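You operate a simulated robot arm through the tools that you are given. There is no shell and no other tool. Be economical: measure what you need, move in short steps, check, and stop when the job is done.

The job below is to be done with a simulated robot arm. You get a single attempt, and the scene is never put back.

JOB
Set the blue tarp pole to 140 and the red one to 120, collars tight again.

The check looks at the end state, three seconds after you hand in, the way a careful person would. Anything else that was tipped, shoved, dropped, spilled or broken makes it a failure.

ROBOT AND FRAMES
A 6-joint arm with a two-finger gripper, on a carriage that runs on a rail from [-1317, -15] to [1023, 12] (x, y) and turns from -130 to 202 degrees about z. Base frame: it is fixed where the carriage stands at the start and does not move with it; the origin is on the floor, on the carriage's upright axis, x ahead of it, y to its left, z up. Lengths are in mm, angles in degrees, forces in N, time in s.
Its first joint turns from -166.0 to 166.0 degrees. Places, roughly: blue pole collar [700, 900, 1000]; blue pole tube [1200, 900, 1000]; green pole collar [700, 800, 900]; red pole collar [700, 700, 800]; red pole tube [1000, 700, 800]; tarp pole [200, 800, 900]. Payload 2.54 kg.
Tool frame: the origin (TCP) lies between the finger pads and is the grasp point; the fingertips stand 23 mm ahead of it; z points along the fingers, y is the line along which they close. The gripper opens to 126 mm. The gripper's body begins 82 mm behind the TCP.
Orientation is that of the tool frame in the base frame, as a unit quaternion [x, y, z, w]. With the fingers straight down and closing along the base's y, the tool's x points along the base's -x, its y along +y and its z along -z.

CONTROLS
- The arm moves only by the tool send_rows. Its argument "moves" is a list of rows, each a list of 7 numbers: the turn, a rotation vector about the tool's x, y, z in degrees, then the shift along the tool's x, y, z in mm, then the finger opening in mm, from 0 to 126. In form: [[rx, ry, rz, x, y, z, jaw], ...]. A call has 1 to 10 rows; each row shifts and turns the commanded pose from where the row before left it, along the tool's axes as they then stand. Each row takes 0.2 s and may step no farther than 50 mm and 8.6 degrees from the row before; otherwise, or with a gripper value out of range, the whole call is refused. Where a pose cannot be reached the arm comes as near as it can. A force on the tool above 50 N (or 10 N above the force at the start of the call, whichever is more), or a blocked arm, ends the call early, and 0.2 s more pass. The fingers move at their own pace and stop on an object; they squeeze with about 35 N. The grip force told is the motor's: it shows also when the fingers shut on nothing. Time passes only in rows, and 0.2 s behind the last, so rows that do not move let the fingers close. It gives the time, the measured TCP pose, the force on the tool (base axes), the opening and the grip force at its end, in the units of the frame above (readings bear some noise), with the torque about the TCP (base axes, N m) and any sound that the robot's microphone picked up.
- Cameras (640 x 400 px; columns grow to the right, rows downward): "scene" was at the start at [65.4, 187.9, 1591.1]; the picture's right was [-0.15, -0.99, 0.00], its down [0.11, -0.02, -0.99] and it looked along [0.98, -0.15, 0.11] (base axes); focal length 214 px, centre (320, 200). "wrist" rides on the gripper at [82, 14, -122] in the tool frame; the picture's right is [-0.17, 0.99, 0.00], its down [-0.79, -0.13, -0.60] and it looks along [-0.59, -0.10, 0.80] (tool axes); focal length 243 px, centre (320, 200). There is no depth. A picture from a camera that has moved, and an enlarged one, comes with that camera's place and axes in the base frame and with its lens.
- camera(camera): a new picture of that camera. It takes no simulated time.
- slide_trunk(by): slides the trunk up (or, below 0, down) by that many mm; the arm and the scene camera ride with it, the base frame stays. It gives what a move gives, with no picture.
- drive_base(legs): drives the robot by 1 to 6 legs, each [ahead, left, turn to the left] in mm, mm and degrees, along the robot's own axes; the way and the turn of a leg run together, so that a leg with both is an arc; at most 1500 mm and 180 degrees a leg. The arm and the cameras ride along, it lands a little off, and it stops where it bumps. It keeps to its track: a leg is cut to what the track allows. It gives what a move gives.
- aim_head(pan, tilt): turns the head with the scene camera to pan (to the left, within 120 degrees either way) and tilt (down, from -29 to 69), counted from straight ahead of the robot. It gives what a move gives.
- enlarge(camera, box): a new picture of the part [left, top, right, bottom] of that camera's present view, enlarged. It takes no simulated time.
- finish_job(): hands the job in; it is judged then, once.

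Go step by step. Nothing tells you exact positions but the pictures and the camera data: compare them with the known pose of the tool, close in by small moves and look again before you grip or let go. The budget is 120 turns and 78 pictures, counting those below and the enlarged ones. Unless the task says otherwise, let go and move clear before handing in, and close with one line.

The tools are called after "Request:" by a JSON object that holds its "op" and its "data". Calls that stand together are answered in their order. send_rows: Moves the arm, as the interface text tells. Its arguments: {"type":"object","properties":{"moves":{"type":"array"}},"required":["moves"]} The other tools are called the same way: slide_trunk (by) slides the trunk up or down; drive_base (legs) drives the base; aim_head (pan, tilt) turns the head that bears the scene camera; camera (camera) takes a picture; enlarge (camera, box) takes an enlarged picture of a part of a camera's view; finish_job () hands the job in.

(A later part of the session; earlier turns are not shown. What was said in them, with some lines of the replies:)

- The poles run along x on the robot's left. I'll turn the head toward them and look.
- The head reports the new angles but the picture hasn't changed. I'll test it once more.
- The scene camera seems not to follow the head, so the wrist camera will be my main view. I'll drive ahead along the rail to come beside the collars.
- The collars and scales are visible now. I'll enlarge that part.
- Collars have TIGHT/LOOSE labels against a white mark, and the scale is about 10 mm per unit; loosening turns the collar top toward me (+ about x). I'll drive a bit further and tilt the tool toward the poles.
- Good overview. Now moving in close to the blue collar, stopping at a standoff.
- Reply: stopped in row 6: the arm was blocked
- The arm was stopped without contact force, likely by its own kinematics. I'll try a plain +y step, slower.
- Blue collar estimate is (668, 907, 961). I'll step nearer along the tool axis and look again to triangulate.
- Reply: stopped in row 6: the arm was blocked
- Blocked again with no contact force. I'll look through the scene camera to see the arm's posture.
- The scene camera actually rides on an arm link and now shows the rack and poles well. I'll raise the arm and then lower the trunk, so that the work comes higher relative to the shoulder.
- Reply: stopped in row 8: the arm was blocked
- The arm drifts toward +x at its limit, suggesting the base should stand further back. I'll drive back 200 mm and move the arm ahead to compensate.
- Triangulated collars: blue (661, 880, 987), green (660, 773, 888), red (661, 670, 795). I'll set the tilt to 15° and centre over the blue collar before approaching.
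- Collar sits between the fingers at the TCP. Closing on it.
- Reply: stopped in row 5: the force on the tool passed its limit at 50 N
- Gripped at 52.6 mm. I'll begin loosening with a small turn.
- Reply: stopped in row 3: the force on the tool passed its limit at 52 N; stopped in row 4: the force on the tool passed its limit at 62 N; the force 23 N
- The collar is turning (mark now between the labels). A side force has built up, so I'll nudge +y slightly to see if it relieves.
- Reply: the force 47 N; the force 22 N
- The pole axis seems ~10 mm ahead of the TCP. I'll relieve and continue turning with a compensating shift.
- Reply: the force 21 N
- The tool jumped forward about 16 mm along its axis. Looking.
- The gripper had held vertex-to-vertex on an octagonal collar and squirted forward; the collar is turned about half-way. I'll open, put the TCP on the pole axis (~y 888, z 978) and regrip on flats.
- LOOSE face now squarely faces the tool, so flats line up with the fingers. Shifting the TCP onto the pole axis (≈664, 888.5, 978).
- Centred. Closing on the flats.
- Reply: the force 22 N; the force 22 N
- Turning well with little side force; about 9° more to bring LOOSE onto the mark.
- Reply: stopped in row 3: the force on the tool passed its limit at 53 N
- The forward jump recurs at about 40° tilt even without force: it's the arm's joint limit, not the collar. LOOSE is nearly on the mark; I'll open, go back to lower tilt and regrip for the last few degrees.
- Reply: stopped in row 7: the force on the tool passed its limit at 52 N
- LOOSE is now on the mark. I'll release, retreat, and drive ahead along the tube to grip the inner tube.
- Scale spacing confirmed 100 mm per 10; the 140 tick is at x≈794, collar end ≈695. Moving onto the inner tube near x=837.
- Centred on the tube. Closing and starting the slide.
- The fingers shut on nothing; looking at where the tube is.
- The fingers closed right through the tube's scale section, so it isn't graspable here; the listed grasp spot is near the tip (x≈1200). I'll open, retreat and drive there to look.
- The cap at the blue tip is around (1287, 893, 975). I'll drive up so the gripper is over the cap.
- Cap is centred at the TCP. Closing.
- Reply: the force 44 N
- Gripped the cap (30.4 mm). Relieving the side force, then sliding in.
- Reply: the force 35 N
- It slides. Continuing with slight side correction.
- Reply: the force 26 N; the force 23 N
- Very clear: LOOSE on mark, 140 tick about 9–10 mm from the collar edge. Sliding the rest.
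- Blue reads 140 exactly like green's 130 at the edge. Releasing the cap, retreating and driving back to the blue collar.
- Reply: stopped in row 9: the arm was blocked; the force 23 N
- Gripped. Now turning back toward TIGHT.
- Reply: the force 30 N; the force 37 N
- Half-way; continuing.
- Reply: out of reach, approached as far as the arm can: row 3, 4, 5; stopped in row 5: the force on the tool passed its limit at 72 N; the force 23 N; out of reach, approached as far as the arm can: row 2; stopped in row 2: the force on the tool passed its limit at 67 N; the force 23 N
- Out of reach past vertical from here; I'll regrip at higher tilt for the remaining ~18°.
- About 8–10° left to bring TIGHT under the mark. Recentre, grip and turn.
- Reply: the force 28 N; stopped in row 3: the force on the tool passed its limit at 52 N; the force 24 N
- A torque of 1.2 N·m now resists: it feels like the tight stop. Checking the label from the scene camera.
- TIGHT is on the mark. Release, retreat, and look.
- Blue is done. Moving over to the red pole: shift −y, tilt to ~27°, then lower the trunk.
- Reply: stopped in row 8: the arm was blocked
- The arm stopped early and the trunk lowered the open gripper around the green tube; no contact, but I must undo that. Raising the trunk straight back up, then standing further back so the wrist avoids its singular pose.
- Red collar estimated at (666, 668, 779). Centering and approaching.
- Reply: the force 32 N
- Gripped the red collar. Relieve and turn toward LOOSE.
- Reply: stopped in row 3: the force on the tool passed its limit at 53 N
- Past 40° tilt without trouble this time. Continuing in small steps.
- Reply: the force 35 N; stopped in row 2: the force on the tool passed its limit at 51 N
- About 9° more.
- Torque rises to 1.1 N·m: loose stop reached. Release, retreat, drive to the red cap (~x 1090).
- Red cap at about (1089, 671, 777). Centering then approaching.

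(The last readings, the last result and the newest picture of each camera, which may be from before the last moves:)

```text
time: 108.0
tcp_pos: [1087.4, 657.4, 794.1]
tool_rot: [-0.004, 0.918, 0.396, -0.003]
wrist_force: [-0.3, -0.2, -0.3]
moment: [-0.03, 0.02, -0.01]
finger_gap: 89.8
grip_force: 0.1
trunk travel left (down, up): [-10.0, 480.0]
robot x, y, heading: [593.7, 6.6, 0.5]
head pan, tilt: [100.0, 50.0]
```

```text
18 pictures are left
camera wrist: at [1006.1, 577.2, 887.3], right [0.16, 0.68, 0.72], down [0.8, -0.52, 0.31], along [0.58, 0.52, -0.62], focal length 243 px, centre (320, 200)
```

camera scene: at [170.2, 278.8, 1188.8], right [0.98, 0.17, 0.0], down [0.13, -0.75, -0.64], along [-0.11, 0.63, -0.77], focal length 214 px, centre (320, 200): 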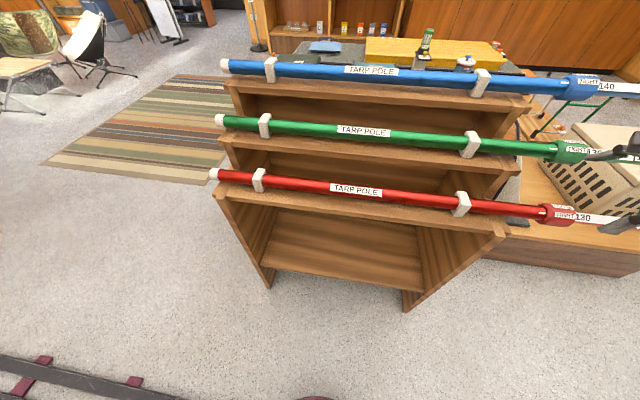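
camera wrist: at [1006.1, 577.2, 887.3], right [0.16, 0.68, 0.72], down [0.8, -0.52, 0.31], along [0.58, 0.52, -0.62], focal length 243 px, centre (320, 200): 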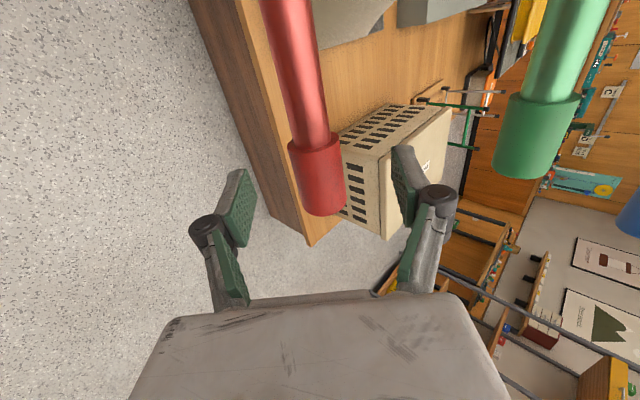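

Request:
{"op": "send_rows", "data": {"moves": [[0, 0, 0, 0, -0.8, 10, 90], [0, 0, 0, 0, -0.7, 10, 90], [0, 0, 0, 0, 0, 0, 60], [0, 0, 0, 0, 0, 0, 35], [0, 0, 0, 0, 0, 0, 10], [0, 0, 0, 0, 0, 0, 0], [0, 0, 0, 0, 0, 0, 0]]}}

```text
time: 109.6
tcp_pos: [1086.9, 670.8, 778.9]
tool_rot: [-0.004, 0.918, 0.396, -0.003]
wrist_force: [-0.1, 2.2, 1.3]
moment: [0.06, 0.25, -0.32]
finger_gap: 31.4
grip_force: 44.9
trunk travel left (down, up): [-10.0, 480.0]
robot x, y, heading: [593.1, 8.7, 0.1]
head pan, tilt: [100.0, 50.0]
```

Cap gripped with almost no side load. Sliding in ~80 mm.

Request:
{"op": "send_rows", "data": {"moves": [[0, 0, 0, 4, 0, 0, 0], [0, 0, 0, 8, 0, 0, 0], [0, 0, 0, 8, 0, 0, 0], [0, 0, 0, 8, 0, 0, 0], [0, 0, 0, 8, 0, 0, 0]]}}

Request:
{"op": "send_rows", "data": {"moves": [[0, 0, 0, 8, 0, 0, 0], [0, 0, 0, 8, 0, 0, 0], [0, 0, 0, 8, 0, 0, 0], [0, 0, 0, 8, 0, 0, 0], [0, 0, 0, 8, 0, 0, 0], [0, 0, 0, 8, 0, 0, 0]]}}

Request:
{"op": "camera", "data": {"camera": "scene"}}

```text
time: 110.8
tcp_pos: [1051.2, 670.7, 777.8]
tool_rot: [-0.003, 0.918, 0.397, -0.003]
wrist_force: [1.4, 13.0, 18.3]
moment: [0.37, 0.16, -0.61]
finger_gap: 31.2
grip_force: 44.8
trunk travel left (down, up): [-10.0, 480.0]
robot x, y, heading: [594.0, 7.9, 0.3]
head pan, tilt: [100.0, 50.0]
```

```text
time: 112.2
tcp_pos: [1004.3, 670.8, 777.5]
tool_rot: [-0.004, 0.918, 0.396, -0.003]
wrist_force: [1.4, 26.5, 26.7]
moment: [0.47, 0.19, -0.6]
finger_gap: 31.0
grip_force: 45.3
trunk travel left (down, up): [-10.0, 480.0]
robot x, y, heading: [593.9, 11.6, 0.1]
head pan, tilt: [100.0, 50.0]
```

```text
17 pictures are left
camera scene: at [557.2, 283.2, 1188.8], right [0.98, 0.18, 0.0], down [0.14, -0.75, -0.64], along [-0.12, 0.63, -0.77], focal length 214 px, centre (320, 200)
```

scene: 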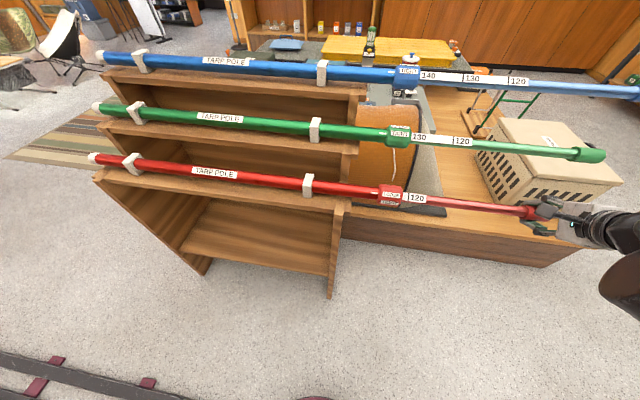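

Request:
{"op": "enlarge", "data": {"camera": "scene", "box": [360, 175, 440, 223]}}

```text
8.00 times, centred on (400, 199) of scene
camera zoom: at [557.2, 283.2, 1188.8], right [0.98, 0.18, 0.0], down [0.14, -0.75, -0.64], along [-0.12, 0.63, -0.77], focal length 1716 px, centre (-320, 208)
```

zoom: 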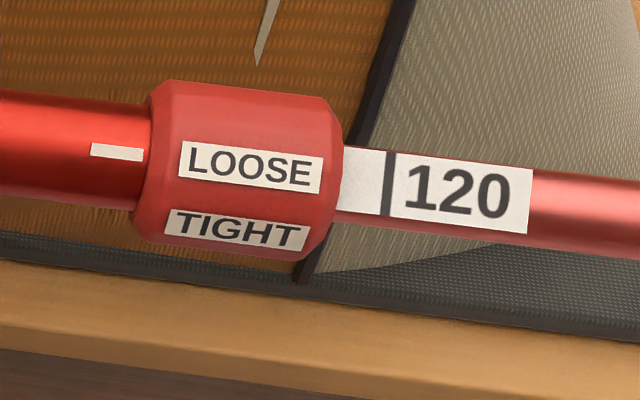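

Accounting for parallax (camera left of the collar edge), about 17 mm remain, matching 100 − 82.6. Sliding the rest, with small side relief.

Request:
{"op": "send_rows", "data": {"moves": [[0, 0, 0, 5, 1, 0, 0], [0, 0, 0, 5, 0.5, 0, 0], [0, 0, 0, 5, 0, 0, 0], [0, 0, 0, 1.5, 0, 0, 0], [0, 0, 0, 0, 0, 0, 0]]}}

Request:
{"op": "enlarge", "data": {"camera": "scene", "box": [360, 175, 440, 223]}}

Request:
{"op": "enlarge", "data": {"camera": "scene", "box": [368, 115, 448, 163]}}

```text
time: 113.4
tcp_pos: [987.4, 669.9, 777.4]
tool_rot: [-0.003, 0.918, 0.396, -0.002]
wrist_force: [1.4, 7.3, 14.0]
moment: [0.24, 0.25, -0.4]
finger_gap: 30.9
grip_force: 44.9
trunk travel left (down, up): [-10.0, 480.0]
robot x, y, heading: [594.9, 9.2, 0.6]
head pan, tilt: [100.0, 50.0]
```

```text
8.00 times, centred on (400, 199) of scene
camera zoom: at [557.9, 282.9, 1188.8], right [0.98, 0.18, 0.0], down [0.14, -0.75, -0.64], along [-0.12, 0.63, -0.77], focal length 1716 px, centre (-320, 208)
```

zoom: 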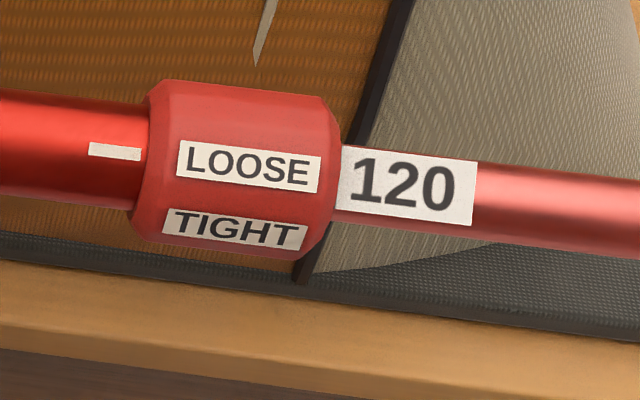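

```text
8.00 times, centred on (408, 139) of scene
camera zoom: at [557.9, 282.9, 1188.8], right [0.98, 0.18, 0.0], down [0.14, -0.75, -0.64], along [-0.12, 0.63, -0.77], focal length 1716 px, centre (-384, 688)
```

zoom: 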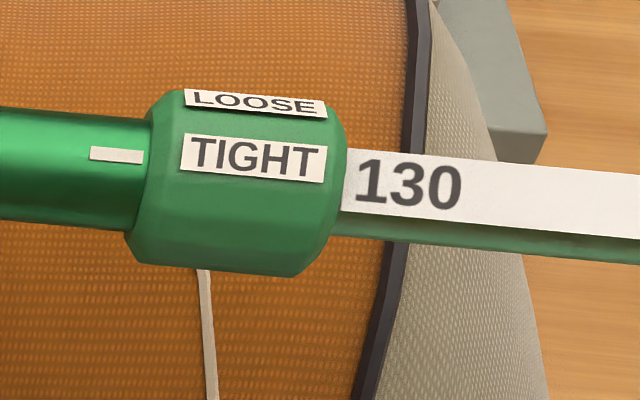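

Red now shows 120 exactly as green shows 130. Release, retreat and drive back to the red collar.

Request:
{"op": "send_rows", "data": {"moves": [[0, 0, 0, 0, 0.5, 0, 0], [0, 0, 0, 0, 0, 0, 40], [0, 0, 0, 0, 0, 0, 80], [0, 0, 0, 0, 0, 0, 100], [0, 0, 0, 0, 0, -20, 100], [0, 0, 0, 0, 0, -20, 100], [0, 0, 0, 0, 0, -20, 100], [0, 0, 0, 0, 0, -20, 100], [0, 0, 0, 0, 0, -20, 100]]}}

Request:
{"op": "drive_base", "data": {"legs": [[-390, 0, 0]]}}

Request:
{"op": "send_rows", "data": {"moves": [[-4, 0, 0, -14, 0, 0, 110], [-4, 0, 0, -14, 0, 0, 110], [-4, 0, 0, -14, 0, 0, 110], [-4, 0, 0, -14, 0, 0, 110], [-4, 0, 0, -13, 0, 0, 110]]}}

Request:
{"op": "camera", "data": {"camera": "wrist"}}

```text
time: 115.4
tcp_pos: [989.0, 598.1, 845.5]
tool_rot: [-0.003, 0.918, 0.396, -0.003]
wrist_force: [0.0, 0.3, -0.6]
moment: [0.01, 0.01, 0.0]
finger_gap: 100.0
grip_force: 0.1
trunk travel left (down, up): [-10.0, 480.0]
robot x, y, heading: [593.7, 5.7, 0.4]
head pan, tilt: [100.0, 50.0]
```

```text
time: 117.9
tcp_pos: [606.6, 592.3, 846.3]
tool_rot: [-0.001, 0.918, 0.396, -0.001]
wrist_force: [0.0, 0.2, 0.6]
moment: [-0.03, -0.04, -0.05]
finger_gap: 100.3
grip_force: 0.1
trunk travel left (down, up): [-10.0, 480.0]
robot x, y, heading: [210.1, 2.9, 0.2]
head pan, tilt: [100.0, 50.0]
```

```text
time: 119.1
tcp_pos: [674.6, 591.5, 844.9]
tool_rot: [-0.001, 0.835, 0.55, -0.001]
wrist_force: [0.2, 0.3, -0.4]
moment: [-0.03, -0.04, -0.04]
finger_gap: 110.2
grip_force: 0.0
trunk travel left (down, up): [-10.0, 480.0]
robot x, y, heading: [212.3, 5.9, 0.1]
head pan, tilt: [100.0, 50.0]
```

```text
13 pictures are left
camera wrist: at [593.2, 484.5, 907.7], right [0.17, 0.39, 0.91], down [0.79, -0.6, 0.11], along [0.59, 0.7, -0.41], focal length 243 px, centre (320, 200)
```

wrist: 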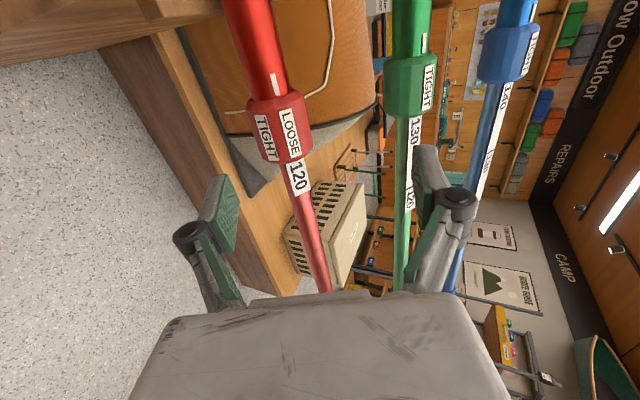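

Moving onto the red collar axis (666, 667, 777) at ~67° tilt.

Request:
{"op": "send_rows", "data": {"moves": [[0, 0, 0, 3, -11, 0, 110], [0, 0, 0, 3, -11, 0, 110], [0, 0, 0, 2, -10.5, 0, 110], [0, 0, 0, 0, 0, 19, 110], [0, 0, 0, 0, 0, 19, 110], [0, 0, 0, 0, 0, 19, 110], [0, 0, 0, 0, 0, 19, 110], [0, 0, 0, 0, 0, 19, 110]]}}

Request:
{"op": "camera", "data": {"camera": "wrist"}}

```text
time: 120.9
tcp_pos: [667.6, 666.3, 777.0]
tool_rot: [-0.001, 0.835, 0.55, -0.001]
wrist_force: [0.3, 0.2, -0.1]
moment: [-0.02, -0.01, -0.03]
finger_gap: 109.9
grip_force: 0.1
trunk travel left (down, up): [-10.0, 480.0]
robot x, y, heading: [208.7, 4.5, -0.0]
head pan, tilt: [100.0, 50.0]
```

```text
12 pictures are left
camera wrist: at [585.3, 559.2, 839.6], right [0.17, 0.39, 0.91], down [0.79, -0.6, 0.11], along [0.59, 0.7, -0.41], focal length 243 px, centre (320, 200)
```

wrist: 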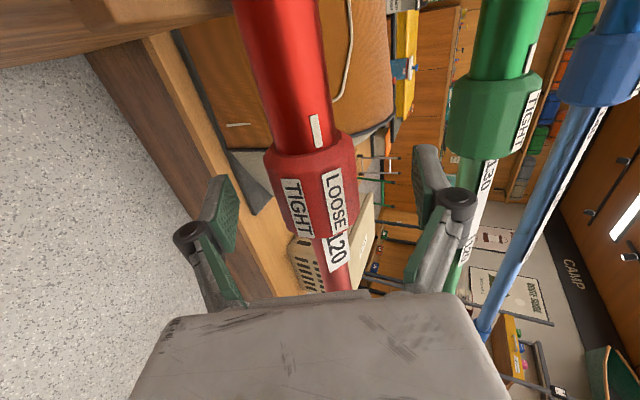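

Offset ~4 mm; correct, close and turn toward TIGHT.

Request:
{"op": "send_rows", "data": {"moves": [[0, 0, 0, 0, -4, 0, 100], [0, 0, 0, 0, 0, 0, 75], [0, 0, 0, 0, 0, 0, 60], [0, 0, 0, 0, 0, 0, 40], [0, 0, 0, 0, 0, 0, 20], [0, 0, 0, 0, 0, 0, 20]]}}

Request:
{"op": "send_rows", "data": {"moves": [[3, 0, 0, 0, 0, 0, 20], [3, 0, 0, 0, 0, 0, 20], [3, 0, 0, 0, 0, 0, 20], [3, 0, 0, 0, 0, 0, 20], [3, 0, 0, 0, 0, 0, 20]]}}

```text
time: 122.3
tcp_pos: [667.3, 665.6, 775.3]
tool_rot: [-0.001, 0.835, 0.55, -0.001]
wrist_force: [3.6, 7.6, 8.9]
moment: [0.09, 0.23, -0.11]
finger_gap: 50.7
grip_force: 45.3
trunk travel left (down, up): [-10.0, 480.0]
robot x, y, heading: [206.8, 0.5, -0.0]
head pan, tilt: [100.0, 50.0]
```

```text
time: 123.5
tcp_pos: [667.1, 666.0, 777.4]
tool_rot: [-0.001, 0.897, 0.442, -0.001]
wrist_force: [-0.2, -0.7, 14.7]
moment: [0.11, -0.18, 0.23]
finger_gap: 50.5
grip_force: 45.1
trunk travel left (down, up): [-10.0, 480.0]
robot x, y, heading: [207.6, 2.2, 0.2]
head pan, tilt: [100.0, 50.0]
stopped in row 5: the force on the tool passed its limit at 53 N (the readings are from after the stop); the commanded pose is now the measured one
```

Request:
{"op": "send_rows", "data": {"moves": [[0, 0, 0, 0, 0.7, 0, 20], [3, 0, 0, 0, 0.1, 0, 20], [3, 0, 0, 0, 0.1, 0, 20], [3, 0, 0, 0, 0.1, 0, 20], [3, 0, 0, 0, 0.1, 0, 20], [3, 0, 0, 0, 0.1, 0, 20]]}}

Request:
{"op": "send_rows", "data": {"moves": [[3, 0, 0, 0, 0.1, 0, 20], [3, 0, 0, 0, 0.1, 0, 20], [3, 0, 0, 0, 0.1, 0, 20]]}}

Request:
{"op": "enlarge", "data": {"camera": "wrist", "box": [220, 80, 420, 280]}}

```text
time: 124.9
tcp_pos: [667.3, 667.8, 778.0]
tool_rot: [-0.001, 0.947, 0.321, 0.0]
wrist_force: [4.1, 7.9, 26.4]
moment: [0.2, -1.01, 0.71]
finger_gap: 50.6
grip_force: 45.1
trunk travel left (down, up): [-10.0, 480.0]
robot x, y, heading: [209.2, 1.8, 0.2]
head pan, tilt: [100.0, 50.0]
```

```text
time: 125.8
tcp_pos: [667.2, 669.3, 778.4]
tool_rot: [-0.001, 0.969, 0.248, 0.0]
wrist_force: [0.8, 3.8, 6.7]
moment: [0.03, -0.38, 0.54]
finger_gap: 50.4
grip_force: 45.0
trunk travel left (down, up): [-10.0, 480.0]
robot x, y, heading: [212.4, -0.0, 0.3]
head pan, tilt: [100.0, 50.0]
stopped in row 3: the force on the tool passed its limit at 52 N (the readings are from after the stop); the commanded pose is now the measured one
```

```text
2.00 times, centred on (320, 180) of wrist
camera zoom: at [585.2, 622.2, 891.7], right [0.16, 0.86, 0.47], down [0.79, -0.4, 0.46], along [0.59, 0.3, -0.75], focal length 485 px, centre (320, 240)
```

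zoom: 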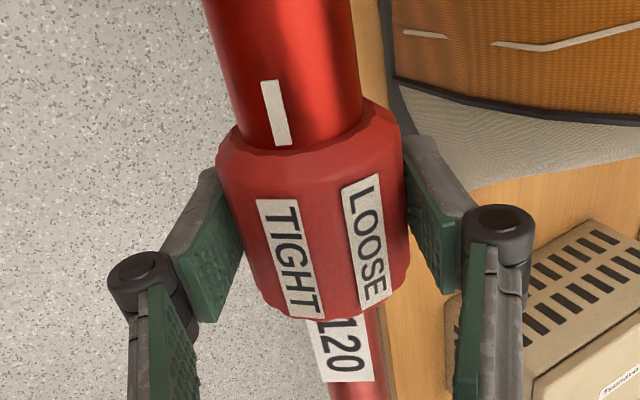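

Nearly there; a few more degrees until the torque stop.

Request:
{"op": "send_rows", "data": {"moves": [[0, 0, 0, 0, 0.3, 0, 20], [2.5, 0, 0, 0, 0.1, 0, 20], [2.5, 0, 0, 0, 0.1, 0, 20], [2.5, 0, 0, 0, 0.1, 0, 20]]}}

Request:
{"op": "send_rows", "data": {"moves": [[2, 0, 0, 0, 0, 0, 20], [2, 0, 0, 0, 0, 0, 20]]}}

```text
time: 126.8
tcp_pos: [667.3, 671.8, 776.6]
tool_rot: [-0.002, 0.983, 0.183, 0.0]
wrist_force: [0.7, 10.0, -4.5]
moment: [0.78, -0.37, 1.02]
finger_gap: 50.1
grip_force: 45.1
trunk travel left (down, up): [-10.0, 480.0]
robot x, y, heading: [210.0, 4.3, 0.2]
head pan, tilt: [100.0, 50.0]
```

```text
time: 127.4
tcp_pos: [667.7, 671.4, 777.9]
tool_rot: [-0.001, 0.989, 0.149, 0.0]
wrist_force: [0.0, 19.0, -9.8]
moment: [0.99, -0.58, 0.45]
finger_gap: 50.0
grip_force: 44.9
trunk travel left (down, up): [-10.0, 480.0]
robot x, y, heading: [212.8, 2.8, 0.1]
head pan, tilt: [100.0, 50.0]
```

Stop torque of ~1 N·m reached. Release, retreat and check.

Request:
{"op": "send_rows", "data": {"moves": [[0, 0, 0, 0, 0, 0, 60], [0, 0, 0, 0, 0, 0, 80], [0, 0, 0, 0, 0, 0, 90], [0, 0, 0, 0, 0, 0, 90], [0, 0, 0, 0, 0, -20, 90], [0, 0, 0, 0, 0, -20, 90], [0, 0, 0, 0, 0, -20, 90], [0, 0, 0, 0, 0, -20, 90], [0, 0, 0, 0, 0, -20, 90]]}}

Request:
{"op": "camera", "data": {"camera": "scene"}}

```text
time: 129.4
tcp_pos: [668.4, 640.2, 873.0]
tool_rot: [-0.001, 0.989, 0.149, 0.0]
wrist_force: [-0.1, 0.1, -0.4]
moment: [-0.01, 0.01, 0.02]
finger_gap: 89.9
grip_force: 0.0
trunk travel left (down, up): [-10.0, 480.0]
robot x, y, heading: [208.9, -2.0, -0.0]
head pan, tilt: [100.0, 50.0]
```

```text
10 pictures are left
camera scene: at [174.4, 279.2, 1188.6], right [0.98, 0.18, 0.0], down [0.14, -0.75, -0.64], along [-0.11, 0.63, -0.77], focal length 214 px, centre (320, 200)
```

scene: 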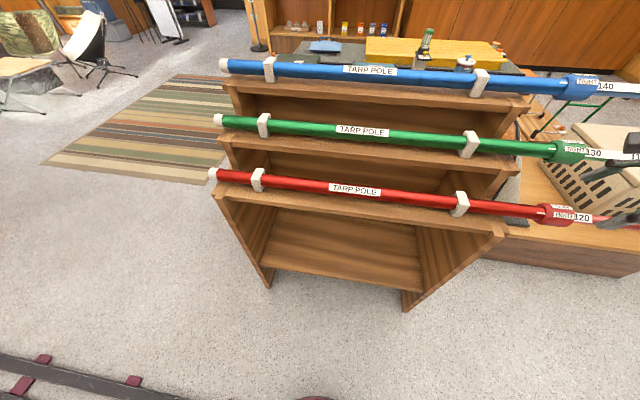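

Backing away further and driving ahead for a square final view of the collars.

Request:
{"op": "send_rows", "data": {"moves": [[0, 0, 0, 0, -14, -10, 90], [0, 0, 0, 0, -14, -10, 90], [0, 0, 0, 0, -14, -10, 90], [0, 0, 0, 0, -14, -10, 90], [0, 0, 0, 0, -14, -10, 90]]}}

Request:
{"op": "drive_base", "data": {"legs": [[500, 0, 0]]}}

Request:
{"op": "camera", "data": {"camera": "scene"}}

```text
time: 130.6
tcp_pos: [668.3, 558.3, 900.9]
tool_rot: [-0.002, 0.989, 0.149, -0.001]
wrist_force: [0.3, 0.3, -0.4]
moment: [-0.01, 0.0, 0.03]
finger_gap: 90.1
grip_force: 0.0
trunk travel left (down, up): [-10.0, 480.0]
robot x, y, heading: [209.3, 5.6, 0.2]
head pan, tilt: [100.0, 50.0]
```

```text
time: 133.6
tcp_pos: [1173.1, 564.9, 900.8]
tool_rot: [-0.001, 0.989, 0.15, 0.0]
wrist_force: [-1.0, 0.4, -0.2]
moment: [-0.03, -0.01, 0.02]
finger_gap: 89.8
grip_force: 0.1
trunk travel left (down, up): [-10.0, 480.0]
robot x, y, heading: [712.5, 10.9, 0.3]
head pan, tilt: [100.0, 50.0]
```

```text
9 pictures are left
camera scene: at [679.3, 284.8, 1188.7], right [0.98, 0.18, 0.0], down [0.14, -0.75, -0.64], along [-0.11, 0.63, -0.77], focal length 214 px, centre (320, 200)
```

scene: 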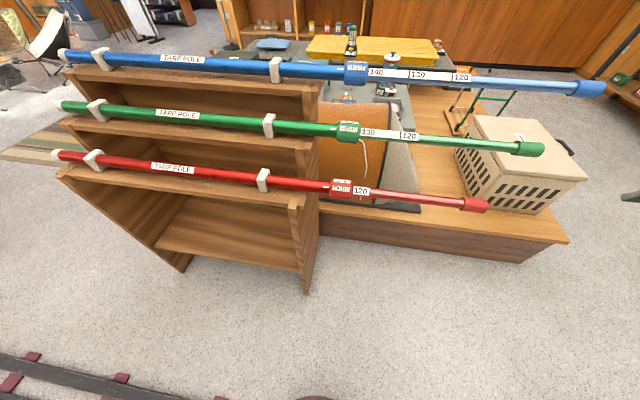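

Request:
{"op": "enlarge", "data": {"camera": "scene", "box": [315, 168, 385, 210]}}

Request:
{"op": "enlarge", "data": {"camera": "scene", "box": [330, 50, 400, 92]}}

Request:
{"op": "enlarge", "data": {"camera": "scene", "box": [325, 110, 395, 152]}}

```text
9.14 times, centred on (350, 189) of scene
camera zoom: at [679.3, 284.8, 1188.7], right [0.98, 0.18, 0.0], down [0.14, -0.75, -0.64], along [-0.11, 0.63, -0.77], focal length 1961 px, centre (46, 301)
```

zoom: 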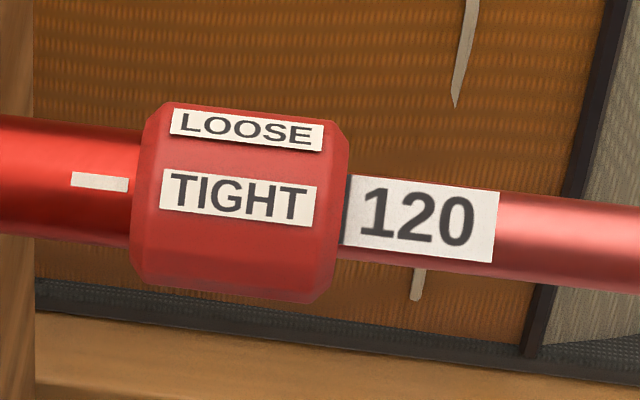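

```text
9.14 times, centred on (365, 71) of scene
camera zoom: at [679.3, 284.8, 1188.7], right [0.98, 0.18, 0.0], down [0.14, -0.75, -0.64], along [-0.11, 0.63, -0.77], focal length 1961 px, centre (-91, 1379)
```

zoom: 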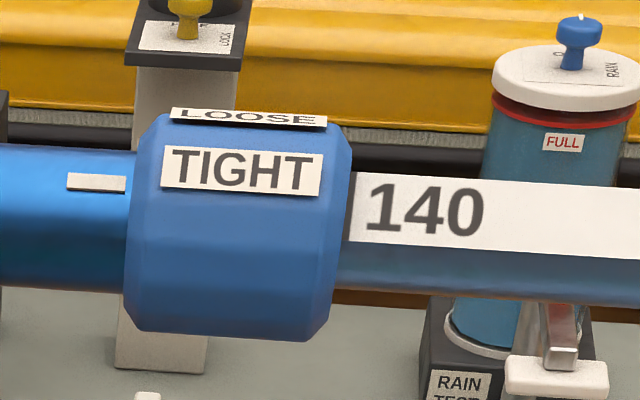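

```text
9.14 times, centred on (360, 131) of scene
camera zoom: at [679.3, 284.8, 1188.7], right [0.98, 0.18, 0.0], down [0.14, -0.75, -0.64], along [-0.11, 0.63, -0.77], focal length 1961 px, centre (-46, 831)
```

zoom: 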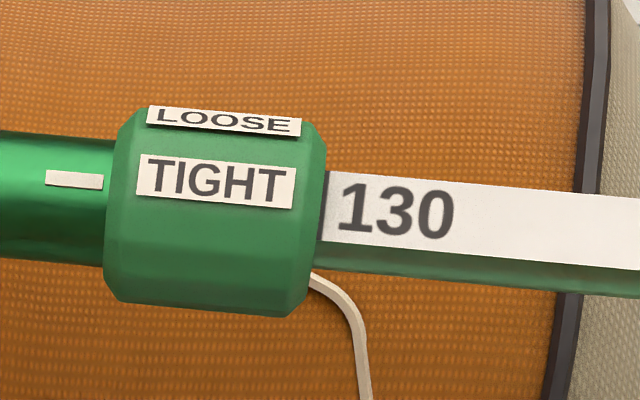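

All three poles look right: blue reads 140, red reads 120, both collars have TIGHT on the mark, and green is unchanged. The gripper is clear, so I'm handing in.

Request:
{"op": "finish_job", "data": {}}

```text
The job is handed in.
```

The blue tarp pole is set to 140 and the red one to 120, with both collars turned back to TIGHT; the green pole still reads 130, and the gripper is clear.
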